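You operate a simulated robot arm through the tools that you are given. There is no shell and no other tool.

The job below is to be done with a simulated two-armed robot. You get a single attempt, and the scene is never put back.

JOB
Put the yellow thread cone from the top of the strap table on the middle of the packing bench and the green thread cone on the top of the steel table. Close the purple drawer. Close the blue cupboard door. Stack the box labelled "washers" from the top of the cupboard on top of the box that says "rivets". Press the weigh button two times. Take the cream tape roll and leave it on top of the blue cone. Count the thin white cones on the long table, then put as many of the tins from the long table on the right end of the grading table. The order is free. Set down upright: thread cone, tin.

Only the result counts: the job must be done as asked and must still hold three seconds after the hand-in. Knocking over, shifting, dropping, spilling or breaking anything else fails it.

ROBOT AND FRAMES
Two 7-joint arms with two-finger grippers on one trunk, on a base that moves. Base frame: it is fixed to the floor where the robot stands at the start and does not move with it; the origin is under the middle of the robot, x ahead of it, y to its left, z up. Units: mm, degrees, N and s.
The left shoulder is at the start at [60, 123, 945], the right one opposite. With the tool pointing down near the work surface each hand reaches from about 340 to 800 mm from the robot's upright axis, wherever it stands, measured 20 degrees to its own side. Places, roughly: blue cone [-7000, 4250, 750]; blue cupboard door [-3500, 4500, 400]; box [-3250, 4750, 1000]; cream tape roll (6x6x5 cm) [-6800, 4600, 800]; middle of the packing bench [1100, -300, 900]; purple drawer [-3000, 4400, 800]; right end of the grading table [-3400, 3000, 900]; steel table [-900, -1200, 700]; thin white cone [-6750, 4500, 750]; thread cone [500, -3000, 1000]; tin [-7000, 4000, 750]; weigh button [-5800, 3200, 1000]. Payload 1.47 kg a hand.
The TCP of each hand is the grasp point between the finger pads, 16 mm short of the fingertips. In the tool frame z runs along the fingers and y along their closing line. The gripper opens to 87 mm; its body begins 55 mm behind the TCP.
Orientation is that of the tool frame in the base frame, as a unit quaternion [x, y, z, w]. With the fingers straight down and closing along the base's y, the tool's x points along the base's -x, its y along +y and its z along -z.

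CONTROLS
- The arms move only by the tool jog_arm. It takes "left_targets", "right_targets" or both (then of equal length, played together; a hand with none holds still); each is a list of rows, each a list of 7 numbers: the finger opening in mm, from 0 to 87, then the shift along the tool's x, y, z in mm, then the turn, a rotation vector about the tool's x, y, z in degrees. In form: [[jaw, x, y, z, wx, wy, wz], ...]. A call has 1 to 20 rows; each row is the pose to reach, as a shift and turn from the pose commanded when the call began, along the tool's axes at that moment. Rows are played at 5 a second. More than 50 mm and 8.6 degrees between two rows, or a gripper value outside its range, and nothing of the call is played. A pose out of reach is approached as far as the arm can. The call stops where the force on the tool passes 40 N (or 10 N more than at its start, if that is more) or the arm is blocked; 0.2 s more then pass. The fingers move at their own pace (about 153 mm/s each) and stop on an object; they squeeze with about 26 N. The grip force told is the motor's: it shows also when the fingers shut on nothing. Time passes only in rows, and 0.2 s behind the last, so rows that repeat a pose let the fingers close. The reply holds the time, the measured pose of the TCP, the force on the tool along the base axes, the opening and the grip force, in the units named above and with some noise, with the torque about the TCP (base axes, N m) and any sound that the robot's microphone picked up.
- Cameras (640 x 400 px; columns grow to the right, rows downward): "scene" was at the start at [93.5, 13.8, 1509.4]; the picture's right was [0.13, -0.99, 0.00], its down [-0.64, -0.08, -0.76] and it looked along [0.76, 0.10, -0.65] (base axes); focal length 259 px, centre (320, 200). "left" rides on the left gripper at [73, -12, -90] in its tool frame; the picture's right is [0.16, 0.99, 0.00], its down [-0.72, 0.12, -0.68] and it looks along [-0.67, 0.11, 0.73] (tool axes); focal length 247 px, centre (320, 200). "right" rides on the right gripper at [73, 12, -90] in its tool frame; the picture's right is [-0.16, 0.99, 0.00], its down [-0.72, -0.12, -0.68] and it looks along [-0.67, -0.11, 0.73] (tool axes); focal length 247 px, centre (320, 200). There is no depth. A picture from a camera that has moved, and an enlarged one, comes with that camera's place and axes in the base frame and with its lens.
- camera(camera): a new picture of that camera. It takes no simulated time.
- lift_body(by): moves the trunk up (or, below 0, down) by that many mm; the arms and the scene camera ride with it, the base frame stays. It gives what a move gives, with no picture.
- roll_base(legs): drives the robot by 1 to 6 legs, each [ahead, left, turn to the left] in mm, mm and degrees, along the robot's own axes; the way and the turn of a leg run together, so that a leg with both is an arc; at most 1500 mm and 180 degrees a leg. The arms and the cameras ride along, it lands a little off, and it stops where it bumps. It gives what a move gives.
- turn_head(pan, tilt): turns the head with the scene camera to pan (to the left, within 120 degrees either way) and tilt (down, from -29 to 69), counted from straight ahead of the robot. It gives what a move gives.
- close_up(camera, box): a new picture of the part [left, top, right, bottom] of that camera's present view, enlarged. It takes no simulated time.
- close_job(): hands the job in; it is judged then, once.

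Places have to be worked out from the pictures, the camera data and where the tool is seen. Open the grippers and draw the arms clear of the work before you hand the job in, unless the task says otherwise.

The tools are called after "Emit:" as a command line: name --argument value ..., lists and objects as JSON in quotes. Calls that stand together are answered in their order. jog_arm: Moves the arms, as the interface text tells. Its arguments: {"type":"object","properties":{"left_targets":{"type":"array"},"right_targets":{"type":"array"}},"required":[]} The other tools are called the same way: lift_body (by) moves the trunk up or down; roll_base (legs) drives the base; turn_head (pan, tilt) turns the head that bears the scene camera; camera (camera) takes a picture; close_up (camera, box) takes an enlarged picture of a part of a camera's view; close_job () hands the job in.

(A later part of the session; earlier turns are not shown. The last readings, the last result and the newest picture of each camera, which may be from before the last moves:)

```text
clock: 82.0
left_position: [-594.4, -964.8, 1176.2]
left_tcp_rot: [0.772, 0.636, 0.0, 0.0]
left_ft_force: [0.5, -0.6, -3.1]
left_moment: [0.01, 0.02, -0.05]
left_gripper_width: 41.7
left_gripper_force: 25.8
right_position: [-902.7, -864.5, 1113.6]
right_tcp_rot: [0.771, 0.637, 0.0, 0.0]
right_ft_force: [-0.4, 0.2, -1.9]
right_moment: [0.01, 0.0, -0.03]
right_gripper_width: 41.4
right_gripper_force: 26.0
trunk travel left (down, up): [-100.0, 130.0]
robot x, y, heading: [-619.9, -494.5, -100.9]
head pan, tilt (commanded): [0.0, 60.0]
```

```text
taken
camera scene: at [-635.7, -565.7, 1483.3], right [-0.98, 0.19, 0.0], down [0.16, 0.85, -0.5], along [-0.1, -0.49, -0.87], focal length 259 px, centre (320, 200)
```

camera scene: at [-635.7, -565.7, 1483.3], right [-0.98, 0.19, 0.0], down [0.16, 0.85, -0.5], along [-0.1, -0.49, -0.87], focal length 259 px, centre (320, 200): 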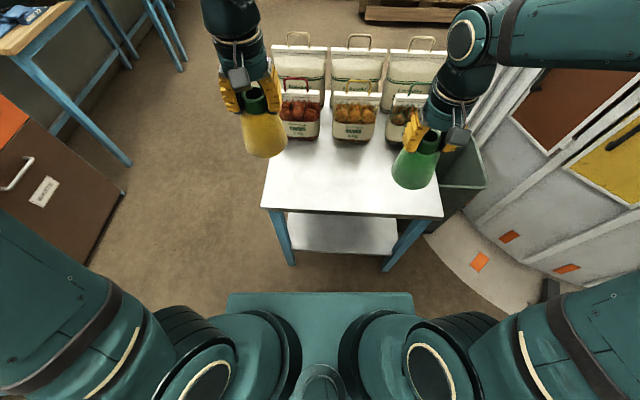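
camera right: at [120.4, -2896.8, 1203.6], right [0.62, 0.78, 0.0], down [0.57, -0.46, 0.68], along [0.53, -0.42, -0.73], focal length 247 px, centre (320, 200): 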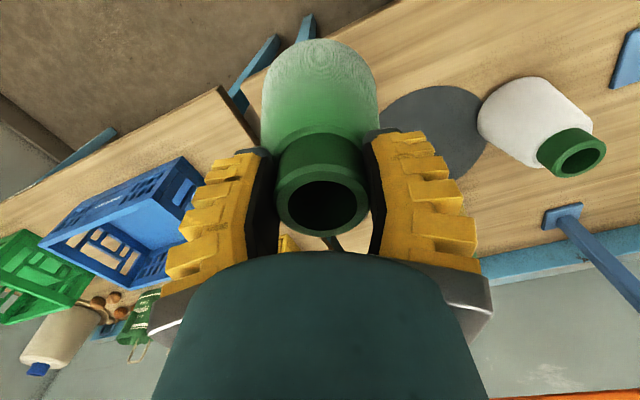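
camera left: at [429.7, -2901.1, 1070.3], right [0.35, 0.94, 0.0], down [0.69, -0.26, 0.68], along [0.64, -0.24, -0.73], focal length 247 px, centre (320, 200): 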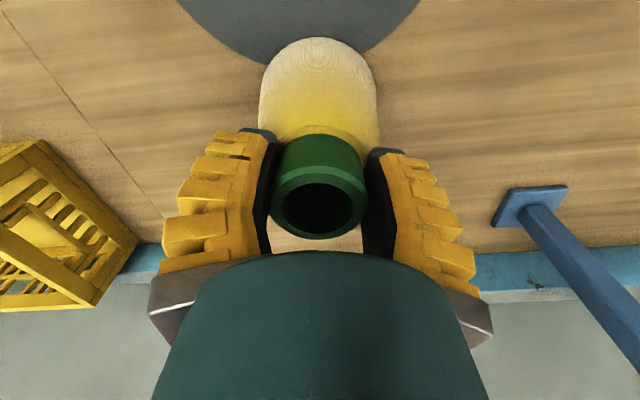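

The steel table top comes out near z 710, edge midpoint near (-816,-932), with bags about 316 mm behind the edge. I'll move the right hand to above (-886,-1048) and go down to TCP z≈875.

Emit:
jog_arm --right_targets '[[30, -44, 13, 0, 0, 0, 0], [30, -88, 26, 0, 0, 0, 0], [30, -132, 39, 0, 0, 0, 0], [30, -176.8, 51.5, 0, 0, 0, 0], [30, -176.8, 51.5, 48, 0, 0, 0], [30, -176.8, 51.5, 96, 0, 0, 0], [30, -176.8, 51.5, 144, 0, 0, 0], [30, -176.8, 51.5, 192, 0, 0, 0], [30, -176.8, 51.5, 240, 0, 0, 0], [30, -176.8, 51.5, 240, 0, 0, 0]]'

Emit:
turn_head --pan 0 --tilt 45

Emit:
close_up --camera "scene" --box '[240, 110, 480, 310]'

Emit:
camera --camera "right"

```text
clock: 84.2
left_position: [-593.7, -963.3, 1175.4]
left_tcp_rot: [0.771, 0.636, 0.0, 0.0]
left_ft_force: [-0.9, 0.3, -2.6]
left_moment: [-0.02, 0.02, 0.01]
left_gripper_width: 41.9
left_gripper_force: 26.8
right_position: [-886.0, -1047.7, 873.3]
right_tcp_rot: [0.772, 0.636, -0.001, 0.0]
right_ft_force: [0.3, 0.5, -2.1]
right_moment: [-0.02, -0.01, 0.03]
right_gripper_width: 41.2
right_gripper_force: 26.2
trunk travel left (down, up): [-100.0, 130.0]
robot x, y, heading: [-619.7, -495.3, -101.0]
head pan, tilt (commanded): [0.0, 60.0]
```

```text
clock: 84.9
left_position: [-595.0, -965.2, 1174.2]
left_tcp_rot: [0.772, 0.636, 0.0, 0.0]
left_ft_force: [-0.2, -0.4, -1.8]
left_moment: [0.0, -0.02, -0.02]
left_gripper_width: 41.8
left_gripper_force: 26.0
right_position: [-886.0, -1050.1, 874.4]
right_tcp_rot: [0.771, 0.637, 0.0, 0.0]
right_ft_force: [-0.1, -0.6, -1.3]
right_moment: [0.02, 0.02, 0.01]
right_gripper_width: 41.4
right_gripper_force: 25.3
trunk travel left (down, up): [-100.0, 130.0]
robot x, y, heading: [-620.1, -493.5, -100.8]
head pan, tilt (commanded): [0.0, 45.0]
```

```text
2.00 times, centred on (360, 210) of scene
camera zoom: at [-638.5, -580.1, 1502.7], right [-0.98, 0.19, 0.0], down [0.13, 0.69, -0.71], along [-0.13, -0.69, -0.71], focal length 518 px, centre (240, 180)
```

zoom: 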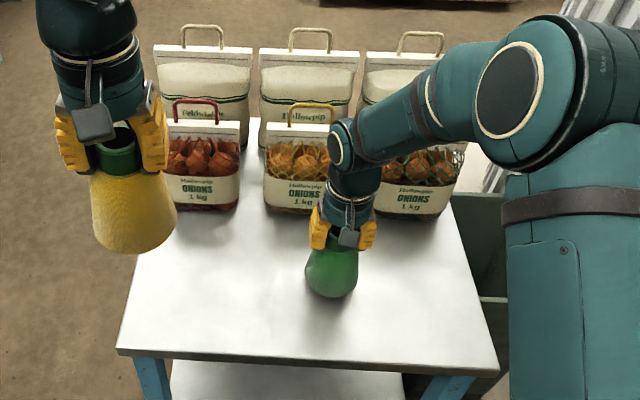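

```text
taken
camera right: at [-860.3, -979.4, 963.0], right [0.94, -0.34, 0.0], down [-0.25, -0.69, 0.68], along [-0.23, -0.64, -0.73], focal length 247 px, centre (320, 200)
```

right: 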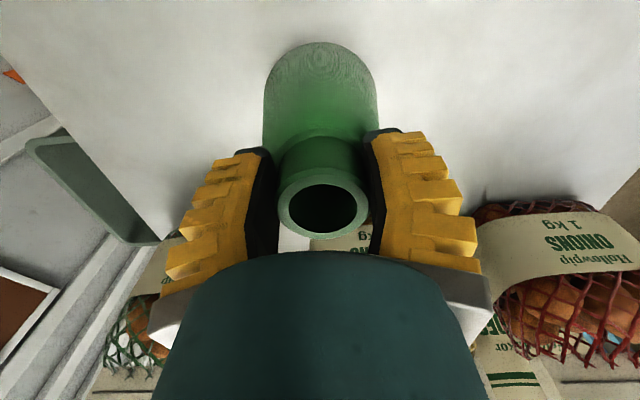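

The cone hangs above the free steel surface. I'll descend gently in small steps toward contact, watching the force.

Emit:
jog_arm --right_targets '[[30, 0, 0, 20, 0, 0, 0], [30, 0, 0, 34, 0, 0, 0], [30, 0, 0, 37, 0, 0, 0], [30, 0, 0, 39, 0, 0, 0], [30, 0, 0, 39, 0, 0, 0]]'

Emit:
close_up --camera "scene" --box '[320, 180, 440, 280]'

```text
clock: 85.4
left_position: [-594.7, -962.8, 1175.8]
left_tcp_rot: [0.772, 0.636, -0.001, 0.001]
left_ft_force: [0.2, -1.0, -2.3]
left_moment: [0.01, -0.01, -0.01]
left_gripper_width: 41.9
left_gripper_force: 26.2
right_position: [-887.8, -1049.7, 859.9]
right_tcp_rot: [0.772, 0.635, -0.003, 0.003]
right_ft_force: [1.2, 12.7, 23.4]
right_moment: [0.34, 0.06, -0.05]
right_gripper_width: 42.5
right_gripper_force: 26.3
trunk travel left (down, up): [-100.0, 130.0]
robot x, y, heading: [-621.5, -492.1, -101.1]
head pan, tilt (commanded): [0.0, 45.0]
stopped in row 2 (right hand): the force on the tool passed its limit at 51 N (the readings are from after the stop); the commanded pose is now the measured one
```

```text
4.00 times, centred on (380, 230) of scene
camera zoom: at [-637.9, -577.7, 1503.2], right [-0.98, 0.19, 0.0], down [0.13, 0.69, -0.71], along [-0.14, -0.69, -0.71], focal length 1036 px, centre (80, 80)
```

zoom: 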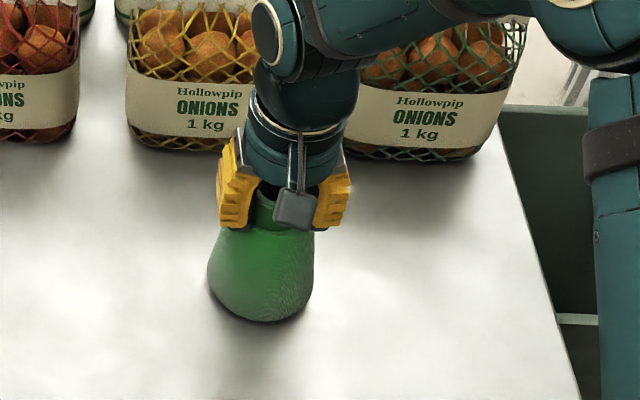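

Contact came at TCP z≈860 (table about z 741), with 23 N down-force. I'll ease up 1.5 mm and open the fingers.

Emit:
jog_arm --right_targets '[[30, 0, 0, -1, 0, 0, 0], [30, 0, 0, -1, 0, 0, 0]]'

```text
clock: 86.0
left_position: [-593.5, -962.1, 1175.9]
left_tcp_rot: [0.772, 0.636, -0.001, 0.001]
left_ft_force: [-0.5, -0.6, -2.9]
left_moment: [0.02, -0.02, 0.03]
left_gripper_width: 41.7
left_gripper_force: 25.6
right_position: [-887.4, -1049.0, 860.4]
right_tcp_rot: [0.772, 0.636, -0.004, 0.003]
right_ft_force: [-0.4, 8.3, 21.0]
right_moment: [-0.06, 0.06, 0.0]
right_gripper_width: 42.1
right_gripper_force: 25.8
trunk travel left (down, up): [-100.0, 130.0]
robot x, y, heading: [-622.5, -493.3, -101.1]
head pan, tilt (commanded): [0.0, 45.0]
```

Still 21 N; I'll ease up another 2 mm, then open.

Emit:
jog_arm --right_targets '[[30, 0, 0, -1.2, 0, 0, 0], [30, 0, 0, -2.2, 0, 0, 0], [30, 0, 0, -2.2, 0, 0, 0]]'

```text
clock: 86.8
left_position: [-594.2, -963.1, 1175.9]
left_tcp_rot: [0.772, 0.636, 0.0, 0.0]
left_ft_force: [-0.3, 0.4, -2.1]
left_moment: [-0.01, -0.01, -0.02]
left_gripper_width: 42.0
left_gripper_force: 26.2
right_position: [-887.9, -1051.3, 860.1]
right_tcp_rot: [0.772, 0.635, -0.002, 0.002]
right_ft_force: [-0.3, 2.9, 9.4]
right_moment: [-0.15, -0.04, 0.01]
right_gripper_width: 41.7
right_gripper_force: 25.9
trunk travel left (down, up): [-100.0, 130.0]
robot x, y, heading: [-620.9, -496.4, -101.1]
head pan, tilt (commanded): [0.0, 45.0]
```

Down to 9 N and nearly level; now I'll open the fingers and then rise straight up.

Emit:
jog_arm --right_targets '[[30, 0, 0, -0.8, 0, 0, 0], [50, 0, 0, -0.8, 0, 0, 0], [87, 0, 0, -0.8, 0, 0, 0], [87, 0, 0, -0.8, 0, 0, 0]]'

Emit:
camera --camera "right"

Emit:
close_up --camera "scene" --box '[320, 180, 440, 280]'

```text
clock: 87.8
left_position: [-594.8, -965.0, 1174.9]
left_tcp_rot: [0.772, 0.636, 0.0, 0.0]
left_ft_force: [-0.4, -0.2, -1.1]
left_moment: [-0.01, 0.02, -0.03]
left_gripper_width: 41.7
left_gripper_force: 25.9
right_position: [-887.8, -1052.1, 861.8]
right_tcp_rot: [0.771, 0.636, -0.003, 0.002]
right_ft_force: [0.0, 0.4, 0.7]
right_moment: [0.02, -0.02, -0.01]
right_gripper_width: 87.1
right_gripper_force: 0.1
trunk travel left (down, up): [-100.0, 130.0]
robot x, y, heading: [-621.8, -496.1, -101.1]
head pan, tilt (commanded): [0.0, 45.0]
```

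```text
taken
camera right: at [-861.5, -980.7, 950.1], right [0.94, -0.34, 0.0], down [-0.25, -0.68, 0.69], along [-0.24, -0.64, -0.73], focal length 247 px, centre (320, 200)
```

right: 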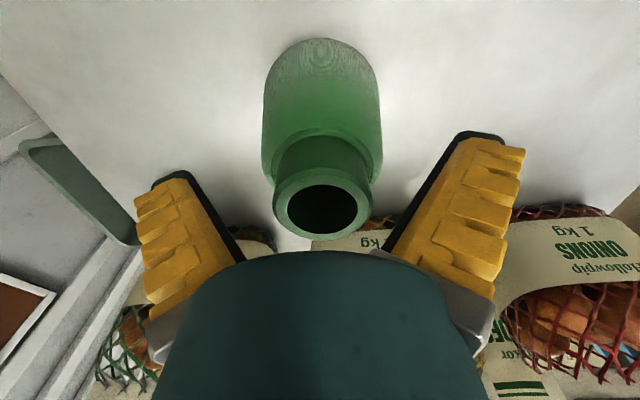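

```text
4.00 times, centred on (380, 230) of scene
camera zoom: at [-638.6, -579.9, 1502.8], right [-0.98, 0.19, 0.0], down [0.13, 0.69, -0.71], along [-0.13, -0.69, -0.71], focal length 1036 px, centre (80, 80)
```

zoom: 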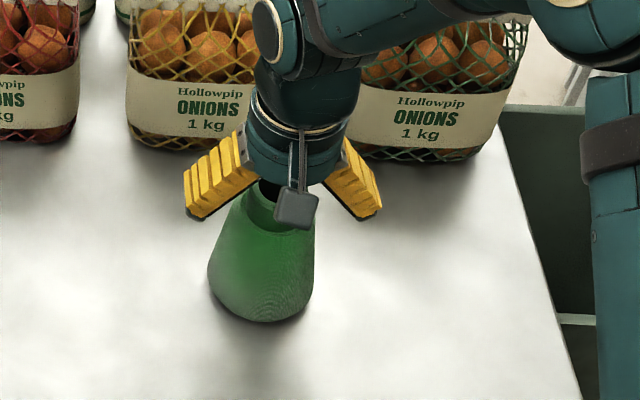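

The green cone stands on the steel table. I'll lift the right hand straight up, then pull it back, and look.

Emit:
jog_arm --right_targets '[[87, 0, 0, -40, 0, 0, 0], [87, 0, 0, -85, 0, 0, 0], [87, 0, 0, -130, 0, 0, 0], [87, 10, 0, -175, 0, 0, 0], [87, 40, -10, -210, 0, 0, 0], [87, 80, -20, -235, 0, 0, 0], [87, 125, -30, -250, 0, 0, 0], [87, 165, -45, -250, 0, 0, 0]]'

Emit:
camera --camera "scene"

```text
clock: 89.6
left_position: [-594.4, -963.8, 1175.6]
left_tcp_rot: [0.771, 0.636, 0.0, 0.0]
left_ft_force: [-1.0, 0.1, -1.4]
left_moment: [0.01, -0.01, -0.03]
left_gripper_width: 41.6
left_gripper_force: 26.0
right_position: [-901.0, -878.0, 1112.0]
right_tcp_rot: [0.772, 0.636, -0.003, 0.003]
right_ft_force: [0.4, 0.1, -0.7]
right_moment: [-0.01, -0.04, 0.0]
right_gripper_width: 87.0
right_gripper_force: 0.1
trunk travel left (down, up): [-100.0, 130.0]
robot x, y, heading: [-620.6, -494.4, -100.8]
head pan, tilt (commanded): [0.0, 45.0]
```

```text
taken
camera scene: at [-639.0, -578.7, 1502.8], right [-0.98, 0.19, 0.0], down [0.14, 0.69, -0.71], along [-0.13, -0.69, -0.71], focal length 259 px, centre (320, 200)
```

scene: 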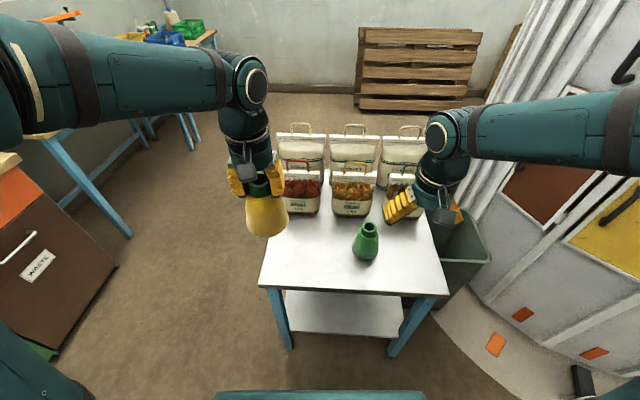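

Green cone stands upright on the steel table. Next: back off, turn toward the packing bench (heading about -15°), and survey its middle.

Emit:
roll_base --legs '[[-300, 0, 0], [0, 0, 86], [760, 320, 0]]'

Emit:
turn_head --pan 0 --tilt 35

Emit:
camera --camera "scene"

Emit:
turn_head --pan -40 --tilt 35

Emit:
camera --camera "scene"

Emit:
turn_head --pan 40 --tilt 35

Emit:
camera --camera "scene"

```text
clock: 99.3
left_position: [724.0, -94.5, 1175.5]
left_tcp_rot: [0.128, 0.992, 0.001, 0.0]
left_ft_force: [0.3, 0.2, -1.8]
left_moment: [0.0, 0.02, -0.02]
left_gripper_width: 41.8
left_gripper_force: 26.1
right_position: [618.8, -393.2, 1112.4]
right_tcp_rot: [0.13, 0.992, -0.001, 0.003]
right_ft_force: [0.1, 0.1, 0.6]
right_moment: [0.01, -0.01, 0.02]
right_gripper_width: 87.0
right_gripper_force: 0.2
trunk travel left (down, up): [-100.0, 130.0]
robot x, y, heading: [248.6, -87.6, -14.6]
head pan, tilt (commanded): [0.0, 45.0]
```

```text
clock: 100.0
left_position: [723.1, -94.5, 1176.6]
left_tcp_rot: [0.129, 0.992, 0.0, 0.0]
left_ft_force: [0.2, -0.3, -2.3]
left_moment: [0.01, 0.02, -0.04]
left_gripper_width: 41.8
left_gripper_force: 26.4
right_position: [618.1, -391.9, 1112.4]
right_tcp_rot: [0.13, 0.991, -0.001, 0.004]
right_ft_force: [0.4, 0.2, 0.1]
right_moment: [-0.01, 0.03, 0.0]
right_gripper_width: 87.0
right_gripper_force: 0.1
trunk travel left (down, up): [-100.0, 130.0]
robot x, y, heading: [253.0, -89.6, -14.7]
head pan, tilt (commanded): [0.0, 35.0]
```

```text
taken
camera scene: at [346.0, -110.3, 1517.5], right [-0.26, -0.97, 0.0], down [-0.55, 0.15, -0.82], along [0.79, -0.21, -0.57], focal length 259 px, centre (320, 200)
```

scene: 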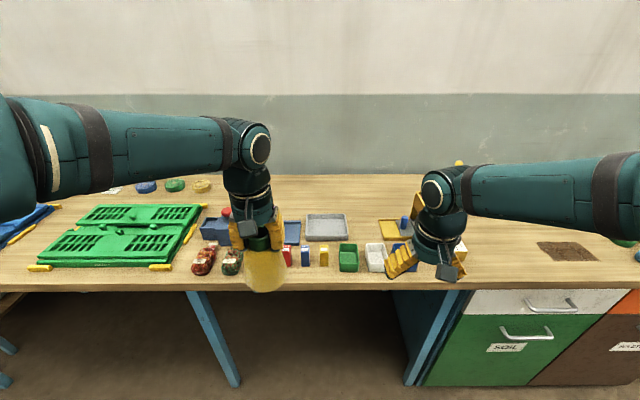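

```text
clock: 101.1
left_position: [722.9, -93.2, 1175.9]
left_tcp_rot: [0.129, 0.992, -0.001, 0.001]
left_ft_force: [-0.6, 0.1, -2.1]
left_moment: [0.02, -0.01, -0.02]
left_gripper_width: 41.6
left_gripper_force: 25.6
right_position: [618.0, -392.7, 1111.5]
right_tcp_rot: [0.13, 0.992, -0.001, 0.003]
right_ft_force: [-0.5, 0.4, -0.8]
right_moment: [0.01, 0.05, 0.02]
right_gripper_width: 86.9
right_gripper_force: 0.1
trunk travel left (down, up): [-100.0, 130.0]
robot x, y, heading: [251.5, -89.3, -15.0]
head pan, tilt (commanded): [-40.0, 35.0]
```

```text
taken
camera scene: at [311.8, -159.7, 1517.6], right [-0.82, -0.58, 0.0], down [-0.33, 0.47, -0.82], along [0.47, -0.67, -0.57], focal length 259 px, centre (320, 200)
```

scene: 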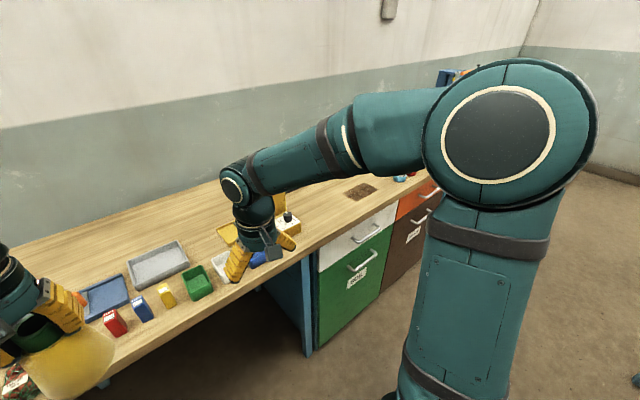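

```text
clock: 102.6
left_position: [724.8, -93.5, 1175.2]
left_tcp_rot: [0.129, 0.992, 0.0, 0.0]
left_ft_force: [-0.9, -0.1, -2.3]
left_moment: [0.03, 0.02, 0.0]
left_gripper_width: 41.6
left_gripper_force: 26.3
right_position: [619.0, -392.9, 1112.7]
right_tcp_rot: [0.13, 0.992, -0.001, 0.004]
right_ft_force: [0.3, 0.5, -0.4]
right_moment: [0.03, 0.01, 0.02]
right_gripper_width: 86.9
right_gripper_force: 0.1
trunk travel left (down, up): [-100.0, 130.0]
robot x, y, heading: [251.5, -89.0, -14.8]
head pan, tilt (commanded): [40.0, 35.0]
```

```text
taken
camera scene: at [340.7, -50.4, 1517.6], right [0.42, -0.91, 0.0], down [-0.52, -0.24, -0.82], along [0.74, 0.35, -0.57], focal length 259 px, centre (320, 200)
```

scene: 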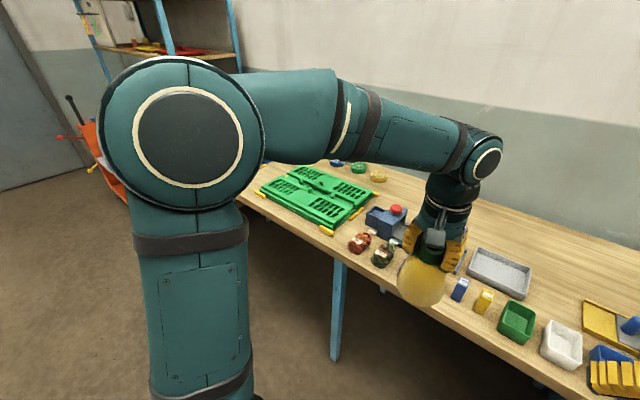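

The bench surface is about z 890, its centre near (1100,-300); a grey tray sits just in front of the centre and the spot right behind it (s≈-30, n≈1235) is free. I'll drive up to the bench with the hands well above everything.

Emit:
roll_base --legs '[[284, -58, 0]]'

Emit:
turn_head --pan 0 --tilt 45

Emit:
camera --camera "scene"

Emit:
camera --camera "left"

Emit:
camera --camera "right"

```text
clock: 104.6
left_position: [982.0, -222.7, 1175.6]
left_tcp_rot: [0.129, 0.992, 0.001, 0.0]
left_ft_force: [0.1, -0.3, -2.0]
left_moment: [0.0, 0.03, 0.0]
left_gripper_width: 41.8
left_gripper_force: 25.9
right_position: [876.0, -522.6, 1111.6]
right_tcp_rot: [0.129, 0.992, -0.001, 0.004]
right_ft_force: [0.6, 0.4, -0.4]
right_moment: [0.01, 0.01, 0.04]
right_gripper_width: 86.9
right_gripper_force: 0.0
trunk travel left (down, up): [-100.0, 130.0]
robot x, y, heading: [506.8, -217.8, -14.9]
head pan, tilt (commanded): [40.0, 35.0]
```

```text
clock: 105.7
left_position: [981.1, -220.2, 1176.0]
left_tcp_rot: [0.129, 0.992, -0.001, -0.001]
left_ft_force: [2.0, 0.1, -2.3]
left_moment: [-0.01, 0.02, -0.02]
left_gripper_width: 41.6
left_gripper_force: 25.9
right_position: [875.6, -520.6, 1112.1]
right_tcp_rot: [0.13, 0.992, 0.0, 0.004]
right_ft_force: [0.3, -0.1, 0.7]
right_moment: [0.01, 0.02, -0.01]
right_gripper_width: 87.1
right_gripper_force: 0.0
trunk travel left (down, up): [-100.0, 130.0]
robot x, y, heading: [508.0, -217.0, -14.8]
head pan, tilt (commanded): [0.0, 45.0]
```

```text
taken
camera scene: at [597.4, -236.7, 1502.8], right [-0.26, -0.97, 0.0], down [-0.68, 0.18, -0.71], along [0.68, -0.18, -0.71], focal length 259 px, centre (320, 200)
```

scene: 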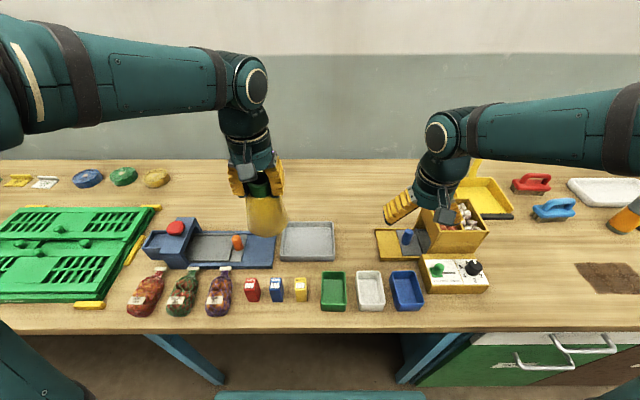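

```text
taken
camera left: at [908.3, -215.0, 1264.3], right [0.1, 0.99, 0.0], down [0.73, -0.07, 0.68], along [0.68, -0.07, -0.73], focal length 247 px, centre (320, 200)
```

left: 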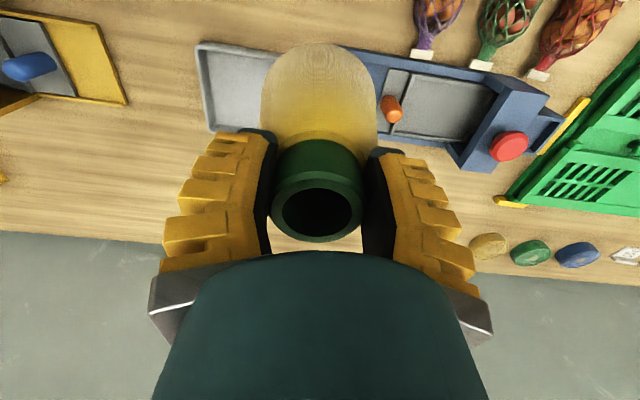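

```text
taken
camera right: at [808.7, -490.6, 1200.1], right [0.41, 0.91, 0.0], down [0.67, -0.3, 0.69], along [0.63, -0.28, -0.73], focal length 247 px, centre (320, 200)
```

right: 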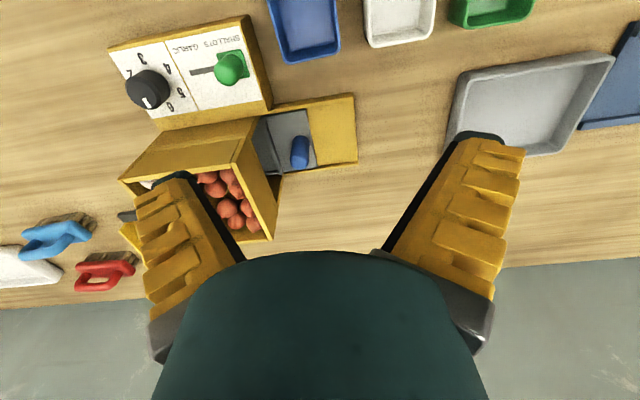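

Tray spans n 1020–1155, s -116 to 44; the target for the yellow cone is (1176,-343), just behind it. I'll move the left hand there and lower to TCP z≈1045.

Emit:
jog_arm --left_targets '[[30, -40, -12, 10, 0, 0, 0], [30, -80, -25, 25, 0, 0, 0], [30, -120, -37, 45, 0, 0, 0], [30, -160, -49, 60, 0, 0, 0], [30, -200, -61, 70, 0, 0, 0], [30, -219.7, -67.4, 90, 0, 0, 0], [30, -219.7, -67.4, 130, 0, 0, 0], [30, -219.7, -67.4, 130, 0, 0, 0]]'

Emit:
camera --camera "scene"

Emit:
camera --camera "left"

```text
clock: 107.5
left_position: [1177.1, -343.3, 1045.2]
left_tcp_rot: [0.129, 0.992, 0.0, 0.0]
left_ft_force: [-0.4, 0.3, -1.7]
left_moment: [0.01, 0.01, -0.02]
left_gripper_width: 41.8
left_gripper_force: 25.8
right_position: [877.1, -521.5, 1112.7]
right_tcp_rot: [0.13, 0.991, -0.001, 0.003]
right_ft_force: [-0.1, -0.2, 0.0]
right_moment: [-0.02, -0.01, 0.04]
right_gripper_width: 86.9
right_gripper_force: 0.0
trunk travel left (down, up): [-100.0, 130.0]
robot x, y, heading: [508.4, -215.6, -14.8]
head pan, tilt (commanded): [0.0, 45.0]
```

```text
taken
camera scene: at [597.1, -236.7, 1502.8], right [-0.26, -0.97, 0.0], down [-0.68, 0.18, -0.71], along [0.68, -0.18, -0.71], focal length 259 px, centre (320, 200)
```

scene: 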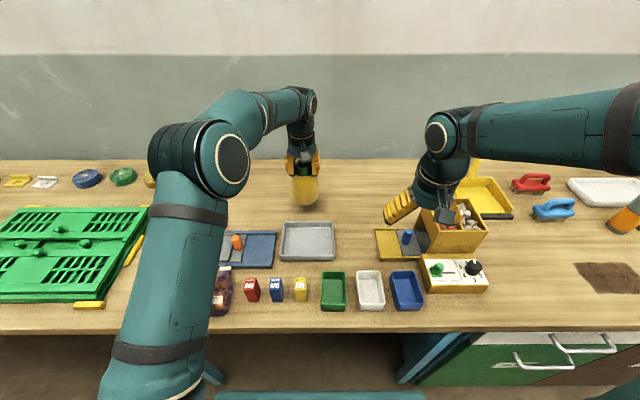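

```text
taken
camera left: at [1103.4, -336.5, 1133.9], right [0.1, 0.99, 0.0], down [0.73, -0.07, 0.68], along [0.68, -0.07, -0.73], focal length 247 px, centre (320, 200)
```

left: 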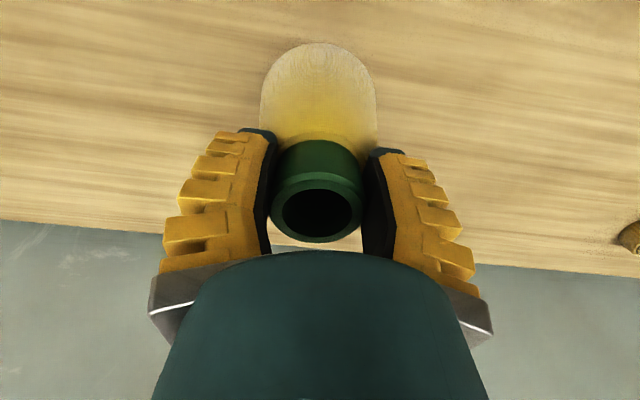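

The cone hangs behind the tray, clear of it. Lowering in fine steps until contact.

Emit:
jog_arm --left_targets '[[30, 0, 0, 8, 0, 0, 0], [30, 0, 0, 14, 0, 0, 0], [30, 0, 0, 17, 0, 0, 0], [30, 0, 0, 19, 0, 0, 0], [30, 0, 0, 21, 0, 0, 0], [30, 0, 0, 23, 0, 0, 0], [30, 0, 0, 25, 0, 0, 0]]'

Emit:
close_up --camera "scene" --box '[240, 140, 400, 270]'

```text
clock: 109.1
left_position: [1175.6, -342.8, 1020.5]
left_tcp_rot: [0.128, 0.992, 0.0, 0.0]
left_ft_force: [0.0, 0.0, -1.7]
left_moment: [0.0, 0.02, -0.01]
left_gripper_width: 41.9
left_gripper_force: 26.3
right_position: [875.3, -520.8, 1111.2]
right_tcp_rot: [0.13, 0.992, 0.0, 0.004]
right_ft_force: [0.7, 0.0, -0.6]
right_moment: [-0.02, 0.01, -0.02]
right_gripper_width: 87.2
right_gripper_force: 0.1
trunk travel left (down, up): [-100.0, 130.0]
robot x, y, heading: [511.0, -212.6, -14.8]
head pan, tilt (commanded): [0.0, 45.0]
```

```text
3.08 times, centred on (320, 205) of scene
camera zoom: at [597.5, -236.8, 1502.7], right [-0.26, -0.97, 0.0], down [-0.68, 0.18, -0.71], along [0.68, -0.18, -0.71], focal length 797 px, centre (320, 185)
```

zoom: 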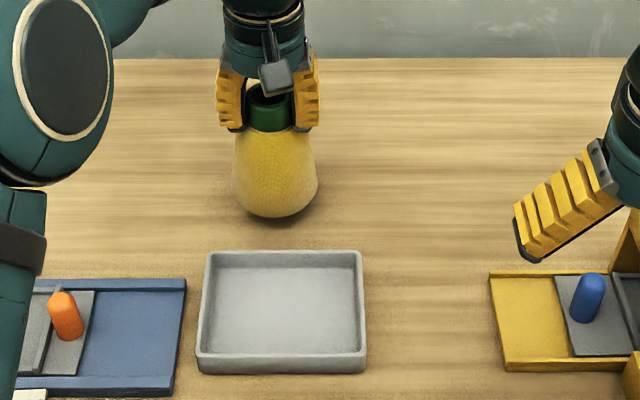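

No contact yet at TCP z 1020. Continuing down in 2 mm steps.

Emit:
jog_arm --left_targets '[[30, 0, 0, 2, 0, 0, 0], [30, 0, 0, 4, 0, 0, 0], [30, 0, 0, 6, 0, 0, 0], [30, 0, 0, 8, 0, 0, 0], [30, 0, 0, 10, 0, 0, 0], [30, 0, 0, 12, 0, 0, 0], [30, 0, 0, 14, 0, 0, 0]]'

```text
clock: 110.7
left_position: [1176.3, -343.7, 1005.9]
left_tcp_rot: [0.129, 0.992, 0.0, -0.001]
left_ft_force: [-0.1, 0.2, -2.8]
left_moment: [-0.02, -0.02, 0.02]
left_gripper_width: 41.6
left_gripper_force: 26.2
right_position: [876.7, -520.7, 1110.7]
right_tcp_rot: [0.13, 0.992, -0.001, 0.003]
right_ft_force: [0.0, -0.4, 0.3]
right_moment: [-0.01, 0.0, -0.01]
right_gripper_width: 86.8
right_gripper_force: 0.1
trunk travel left (down, up): [-100.0, 130.0]
robot x, y, heading: [506.7, -211.6, -14.9]
head pan, tilt (commanded): [0.0, 45.0]
```

Still free at z 1006; continuing down.

Emit:
jog_arm --left_targets '[[30, 0, 0, 2, 0, 0, 0], [30, 0, 0, 4, 0, 0, 0], [30, 0, 0, 6, 0, 0, 0], [30, 0, 0, 8, 0, 0, 0], [30, 0, 0, 10, 0, 0, 0], [30, 0, 0, 12, 0, 0, 0], [30, 0, 0, 14, 0, 0, 0]]'

Emit:
close_up --camera "scene" --box '[240, 140, 400, 270]'

```text
clock: 112.2
left_position: [1176.5, -343.5, 1000.2]
left_tcp_rot: [0.129, 0.992, -0.002, 0.006]
left_ft_force: [-4.8, 2.4, 14.3]
left_moment: [0.37, 0.28, 0.07]
left_gripper_width: 41.9
left_gripper_force: 26.2
right_position: [875.2, -519.7, 1112.2]
right_tcp_rot: [0.13, 0.992, -0.001, 0.004]
right_ft_force: [0.2, 0.8, 0.6]
right_moment: [0.0, 0.0, -0.02]
right_gripper_width: 86.7
right_gripper_force: 0.0
trunk travel left (down, up): [-100.0, 130.0]
robot x, y, heading: [506.1, -216.3, -14.5]
head pan, tilt (commanded): [0.0, 45.0]
stopped in row 7 (left hand): the force on the tool passed its limit at 43 N (the readings are from after the stop); the commanded pose is now the measured one
```

```text
3.08 times, centred on (320, 205) of scene
camera zoom: at [596.0, -236.3, 1502.7], right [-0.26, -0.97, 0.0], down [-0.68, 0.18, -0.71], along [0.68, -0.18, -0.71], focal length 797 px, centre (320, 185)
```

zoom: 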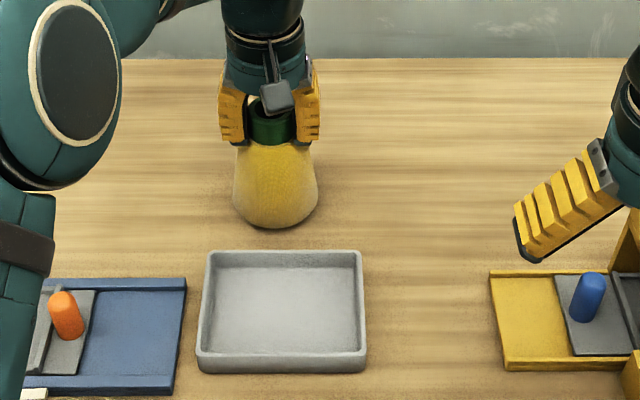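

Contact at TCP z≈1000. I'll ease up 2 mm to relieve the force before opening.

Emit:
jog_arm --left_targets '[[30, 0, 0, -1, 0, 0, 0], [30, 0, 0, -2, 0, 0, 0], [30, 0, 0, -2, 0, 0, 0]]'

```text
clock: 113.0
left_position: [1177.5, -344.6, 1000.8]
left_tcp_rot: [0.129, 0.992, -0.002, 0.006]
left_ft_force: [-1.4, 0.4, 12.0]
left_moment: [0.05, -0.3, -0.06]
left_gripper_width: 41.8
left_gripper_force: 26.1
right_position: [874.0, -521.8, 1112.1]
right_tcp_rot: [0.13, 0.991, -0.001, 0.004]
right_ft_force: [0.0, -0.2, -0.5]
right_moment: [0.05, -0.01, -0.02]
right_gripper_width: 87.2
right_gripper_force: 0.1
trunk travel left (down, up): [-100.0, 130.0]
robot x, y, heading: [507.9, -219.4, -14.9]
head pan, tilt (commanded): [0.0, 45.0]
```

Emit:
jog_arm --left_targets '[[30, 0, 0, -1, 0, 0, 0], [30, 0, 0, -1.5, 0, 0, 0], [50, 0, 0, -1.5, 0, 0, 0], [87, 0, 0, -1.5, 0, 0, 0], [87, 0, 0, -1.5, 0, 0, 0]]'

Emit:
camera --camera "left"

Emit:
close_up --camera "scene" --box '[240, 140, 400, 270]'

```text
clock: 114.2
left_position: [1179.1, -344.3, 1001.2]
left_tcp_rot: [0.128, 0.992, -0.002, 0.005]
left_ft_force: [0.6, 0.2, -0.5]
left_moment: [-0.02, -0.01, 0.02]
left_gripper_width: 87.0
left_gripper_force: 0.0
right_position: [876.1, -520.4, 1111.8]
right_tcp_rot: [0.129, 0.992, 0.0, 0.004]
right_ft_force: [-0.4, -0.1, 0.5]
right_moment: [0.01, -0.04, 0.0]
right_gripper_width: 86.9
right_gripper_force: 0.0
trunk travel left (down, up): [-100.0, 130.0]
robot x, y, heading: [506.7, -218.9, -14.7]
head pan, tilt (commanded): [0.0, 45.0]
```

```text
taken
camera left: at [1104.3, -336.6, 1089.7], right [0.1, 0.99, 0.0], down [0.72, -0.07, 0.69], along [0.68, -0.07, -0.73], focal length 247 px, centre (320, 200)
```

left: 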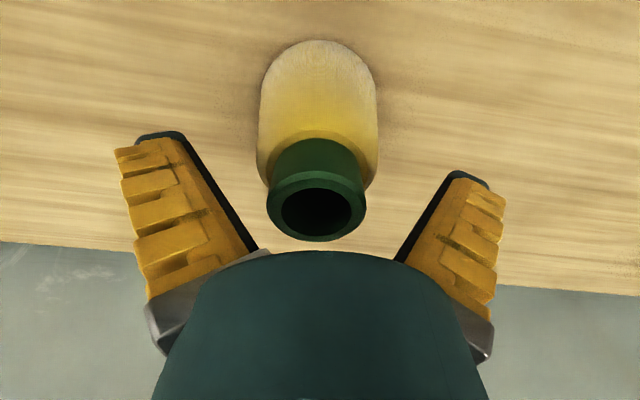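

```text
3.08 times, centred on (320, 205) of scene
camera zoom: at [597.3, -236.7, 1502.8], right [-0.26, -0.97, 0.0], down [-0.68, 0.18, -0.71], along [0.68, -0.18, -0.71], focal length 797 px, centre (320, 185)
```

zoom: 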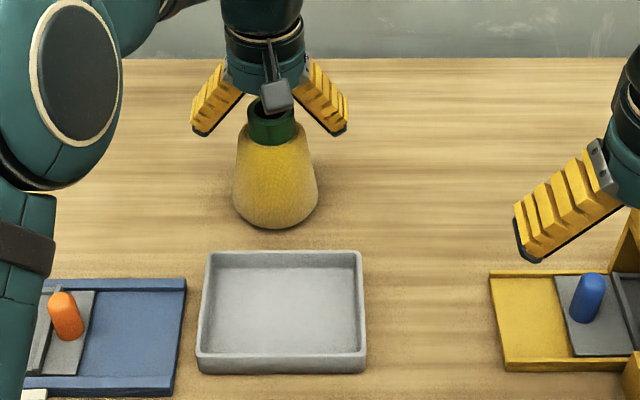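

The yellow cone stands free. I'll raise the left hand straight up and retract it toward the robot.

Emit:
jog_arm --left_targets '[[87, 0, 0, -40, 0, 0, 0], [87, 0, 0, -80, 0, 0, 0], [87, 20, 10, -120, 0, 0, 0], [87, 60, 20, -145, 0, 0, 0], [87, 100, 35, -165, 0, 0, 0], [87, 145, 45, -175, 0, 0, 0], [87, 190, 55, -175, 0, 0, 0], [87, 220, 67, -175, 0, 0, 0]]'

Emit:
camera --camera "scene"

```text
clock: 116.0
left_position: [980.9, -220.7, 1174.4]
left_tcp_rot: [0.129, 0.992, -0.002, 0.006]
left_ft_force: [-0.2, 0.6, 0.5]
left_moment: [-0.03, -0.03, 0.05]
left_gripper_width: 86.9
left_gripper_force: 0.1
right_position: [875.9, -520.3, 1112.1]
right_tcp_rot: [0.13, 0.991, 0.001, 0.004]
right_ft_force: [0.4, -0.1, 0.1]
right_moment: [-0.02, 0.0, 0.02]
right_gripper_width: 86.8
right_gripper_force: 0.0
trunk travel left (down, up): [-100.0, 130.0]
robot x, y, heading: [508.8, -214.3, -14.9]
head pan, tilt (commanded): [0.0, 45.0]
```

```text
taken
camera scene: at [596.7, -236.1, 1502.8], right [-0.26, -0.97, 0.0], down [-0.68, 0.18, -0.71], along [0.68, -0.18, -0.71], focal length 259 px, centre (320, 200)
```

scene: 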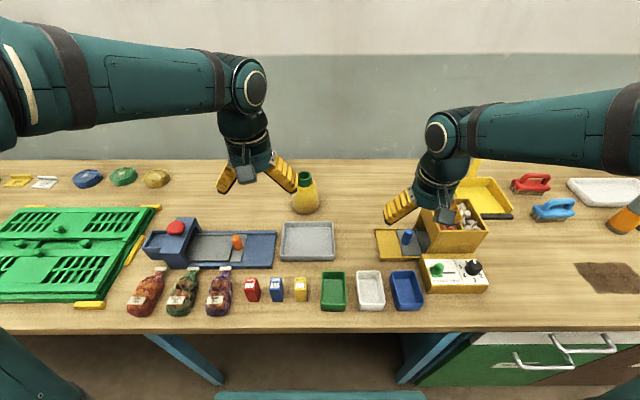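

Yellow cone is set down right behind the tray at the bench centre. Now I'll back off and drive toward the far half of the room, stopping at about (-1700,900) to look.

Emit:
roll_base --legs '[[-400, 0, 0], [0, 0, 165.7], [1042, 0, 0], [1042, 0, 0]]'

Emit:
turn_head --pan -20 --tilt 15

Emit:
camera --camera "scene"

Emit:
turn_head --pan 30 --tilt 15

Emit:
camera --camera "scene"

```text
clock: 135.2
left_position: [-2143.4, 1016.5, 1174.2]
left_tcp_rot: [0.967, -0.255, -0.005, -0.003]
left_ft_force: [-0.6, 0.2, 0.8]
left_moment: [0.0, -0.02, -0.01]
left_gripper_width: 87.0
left_gripper_force: 0.1
right_position: [-1967.1, 1280.6, 1111.6]
right_tcp_rot: [0.967, -0.255, -0.003, -0.001]
right_ft_force: [0.2, -0.6, 0.0]
right_moment: [-0.01, -0.03, 0.01]
right_gripper_width: 87.1
right_gripper_force: 0.0
trunk travel left (down, up): [-100.0, 130.0]
robot x, y, heading: [-1688.2, 893.9, 150.8]
head pan, tilt (commanded): [0.0, 45.0]
```

```text
clock: 136.2
left_position: [-2143.2, 1017.0, 1174.5]
left_tcp_rot: [0.967, -0.255, -0.004, -0.003]
left_ft_force: [-0.1, 0.1, -0.4]
left_moment: [-0.02, 0.01, 0.0]
left_gripper_width: 87.3
left_gripper_force: 0.0
right_position: [-1966.7, 1280.4, 1112.5]
right_tcp_rot: [0.967, -0.255, -0.003, 0.0]
right_ft_force: [-0.4, 0.4, -0.1]
right_moment: [-0.02, 0.03, 0.06]
right_gripper_width: 86.8
right_gripper_force: 0.1
trunk travel left (down, up): [-100.0, 130.0]
robot x, y, heading: [-1688.6, 890.3, 150.4]
head pan, tilt (commanded): [-20.0, 15.0]
```

```text
taken
camera scene: at [-1759.3, 972.4, 1549.5], right [0.76, 0.65, 0.0], down [0.17, -0.2, -0.97], along [-0.63, 0.73, -0.26], focal length 259 px, centre (320, 200)
```

scene: 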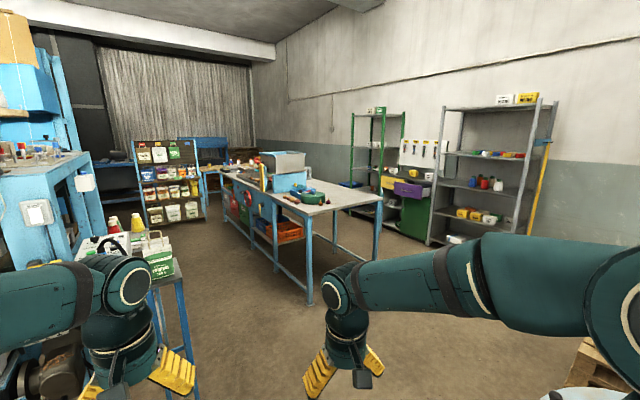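

```text
clock: 137.3
left_position: [-2143.6, 1017.4, 1174.6]
left_tcp_rot: [0.967, -0.254, -0.005, -0.003]
left_ft_force: [0.3, 0.3, -0.2]
left_moment: [0.01, 0.02, 0.0]
left_gripper_width: 87.0
left_gripper_force: 0.1
right_position: [-1966.8, 1281.1, 1111.4]
right_tcp_rot: [0.967, -0.254, -0.003, 0.0]
right_ft_force: [0.2, 0.0, 0.0]
right_moment: [-0.03, -0.05, -0.01]
right_gripper_width: 86.8
right_gripper_force: 0.1
trunk travel left (down, up): [-100.0, 130.0]
robot x, y, heading: [-1684.7, 895.3, 150.4]
head pan, tilt (commanded): [30.0, 15.0]
```

```text
taken
camera scene: at [-1791.9, 900.5, 1549.6], right [-0.01, 1.0, 0.0], down [0.26, 0.0, -0.97], along [-0.97, -0.01, -0.26], focal length 259 px, centre (320, 200)
```

scene: 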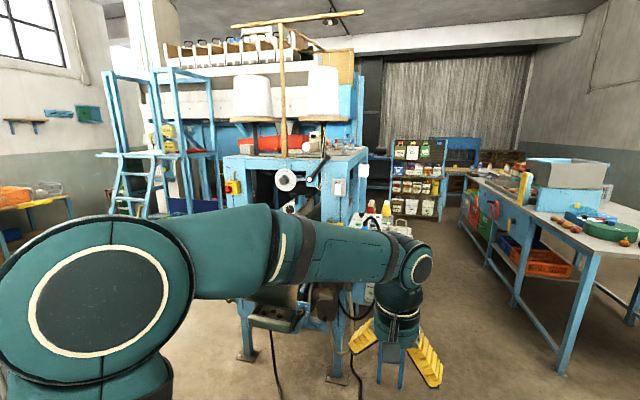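

I can see the grading table and, between two racks, the unit with something purple. Zooming in on that area.

Emit:
turn_head --pan -20 --tilt 15

Emit:
close_up --camera "scene" --box '[330, 80, 570, 260]'

Emit:
close_up --camera "scene" --box '[210, 130, 400, 310]'

Emit:
close_up --camera "scene" --box '[60, 110, 260, 260]'

```text
clock: 138.5
left_position: [-2143.4, 1016.9, 1174.5]
left_tcp_rot: [0.967, -0.254, -0.005, -0.003]
left_ft_force: [0.0, -0.8, 0.9]
left_moment: [0.02, 0.01, 0.0]
left_gripper_width: 86.8
left_gripper_force: 0.2
right_position: [-1966.8, 1281.2, 1111.7]
right_tcp_rot: [0.967, -0.255, -0.003, -0.001]
right_ft_force: [-1.0, -0.1, -0.7]
right_moment: [-0.01, 0.0, -0.03]
right_gripper_width: 87.3
right_gripper_force: 0.0
trunk travel left (down, up): [-100.0, 130.0]
robot x, y, heading: [-1690.1, 892.9, 150.1]
head pan, tilt (commanded): [-20.0, 15.0]
```

```text
2.22 times, centred on (450, 170) of scene
camera zoom: at [-1759.3, 972.3, 1549.6], right [0.76, 0.65, 0.0], down [0.17, -0.2, -0.97], along [-0.63, 0.73, -0.26], focal length 576 px, centre (31, 267)
```

zoom: 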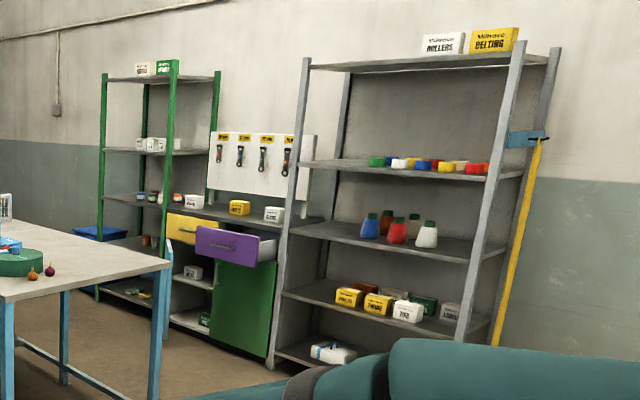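

```text
2.22 times, centred on (305, 220) of scene
camera zoom: at [-1759.3, 972.3, 1549.6], right [0.76, 0.65, 0.0], down [0.17, -0.2, -0.97], along [-0.63, 0.73, -0.26], focal length 576 px, centre (353, 156)
```

zoom: 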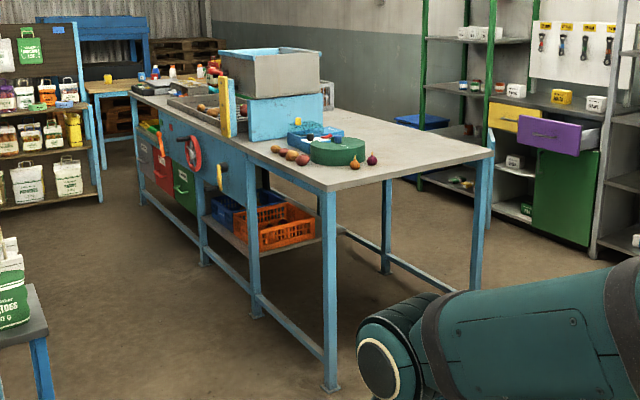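

```text
2.67 times, centred on (160, 185) of scene
camera zoom: at [-1759.3, 972.3, 1549.6], right [0.76, 0.65, 0.0], down [0.17, -0.2, -0.97], along [-0.63, 0.73, -0.26], focal length 691 px, centre (747, 240)
```

zoom: 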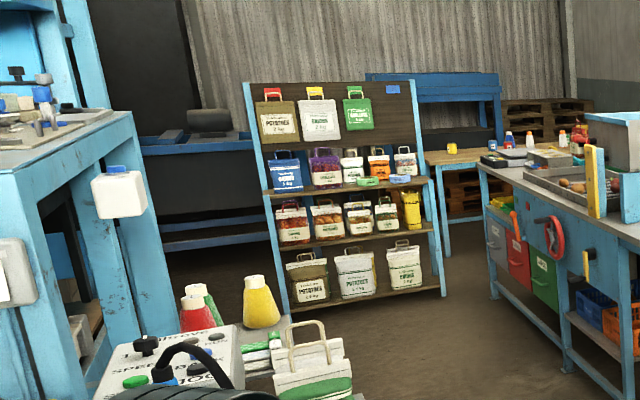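

The unit with the open purple drawer and open blue door lies between two racks, with a ~1 m aisle between it and the grading table. I'll drive round the hose and table end into position facing that unit, stopping short of it.

Emit:
roll_base --legs '[[859, -371, 0], [0, 0, -75.5], [925, 325, 0], [900, 325, 0]]'

Emit:
turn_head --pan 30 --tilt 20

Emit:
camera --camera "scene"

Emit:
turn_head --pan 90 --tilt 25

Emit:
camera --camera "scene"

```text
clock: 156.0
left_position: [-2411.1, 4048.2, 1174.7]
left_tcp_rot: [-0.611, 0.792, 0.001, 0.006]
left_ft_force: [0.8, 1.2, -0.5]
left_moment: [-0.02, 0.01, 0.04]
left_gripper_width: 86.9
left_gripper_force: 0.1
right_position: [-2112.8, 3945.3, 1111.8]
right_tcp_rot: [-0.611, 0.791, 0.002, 0.002]
right_ft_force: [0.3, -1.7, -0.7]
right_moment: [-0.01, -0.03, -0.02]
right_gripper_width: 86.8
right_gripper_force: 0.1
trunk travel left (down, up): [-100.0, 130.0]
robot x, y, heading: [-2418.4, 3580.5, 75.1]
head pan, tilt (commanded): [-20.0, 15.0]
```

```text
clock: 157.2
left_position: [-2412.4, 4050.1, 1175.2]
left_tcp_rot: [-0.611, 0.792, 0.002, 0.005]
left_ft_force: [-0.3, 0.8, 1.0]
left_moment: [-0.03, 0.01, -0.01]
left_gripper_width: 87.2
left_gripper_force: 0.1
right_position: [-2112.5, 3944.6, 1111.9]
right_tcp_rot: [-0.611, 0.792, 0.002, 0.002]
right_ft_force: [-0.2, 0.2, 0.2]
right_moment: [0.02, 0.02, 0.0]
right_gripper_width: 87.2
right_gripper_force: 0.0
trunk travel left (down, up): [-100.0, 130.0]
robot x, y, heading: [-2419.9, 3579.3, 74.9]
head pan, tilt (commanded): [30.0, 20.0]
```

```text
taken
camera scene: at [-2438.4, 3680.2, 1541.4], right [0.96, 0.26, 0.0], down [0.09, -0.33, -0.94], along [-0.25, 0.91, -0.34], focal length 259 px, centre (320, 200)
```

scene: 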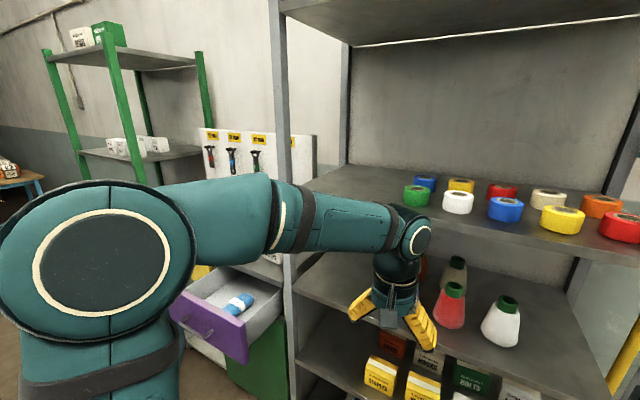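

```text
clock: 158.5
left_position: [-2412.1, 4050.3, 1174.7]
left_tcp_rot: [-0.611, 0.792, 0.002, 0.005]
left_ft_force: [0.3, 0.1, 0.0]
left_moment: [0.01, -0.01, 0.0]
left_gripper_width: 86.9
left_gripper_force: 0.1
right_position: [-2112.8, 3945.0, 1111.1]
right_tcp_rot: [-0.611, 0.791, 0.003, 0.003]
right_ft_force: [0.4, -0.4, -0.3]
right_moment: [0.02, -0.03, 0.0]
right_gripper_width: 87.0
right_gripper_force: 0.0
trunk travel left (down, up): [-100.0, 130.0]
robot x, y, heading: [-2416.9, 3580.5, 75.2]
head pan, tilt (commanded): [90.0, 25.0]
```

```text
taken
camera scene: at [-2502.9, 3613.8, 1533.4], right [0.25, 0.97, 0.0], down [0.41, -0.11, -0.91], along [-0.88, 0.23, -0.42], focal length 259 px, centre (320, 200)
```

scene: 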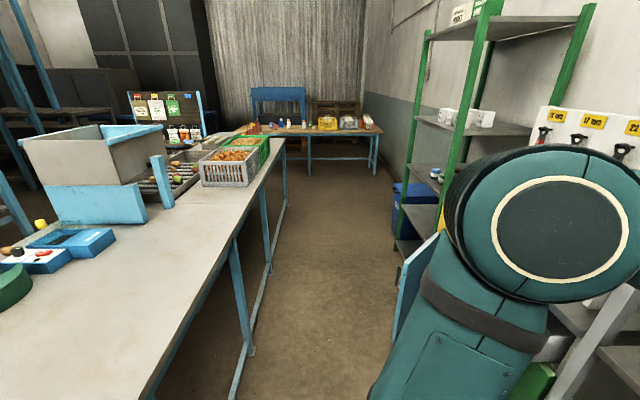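

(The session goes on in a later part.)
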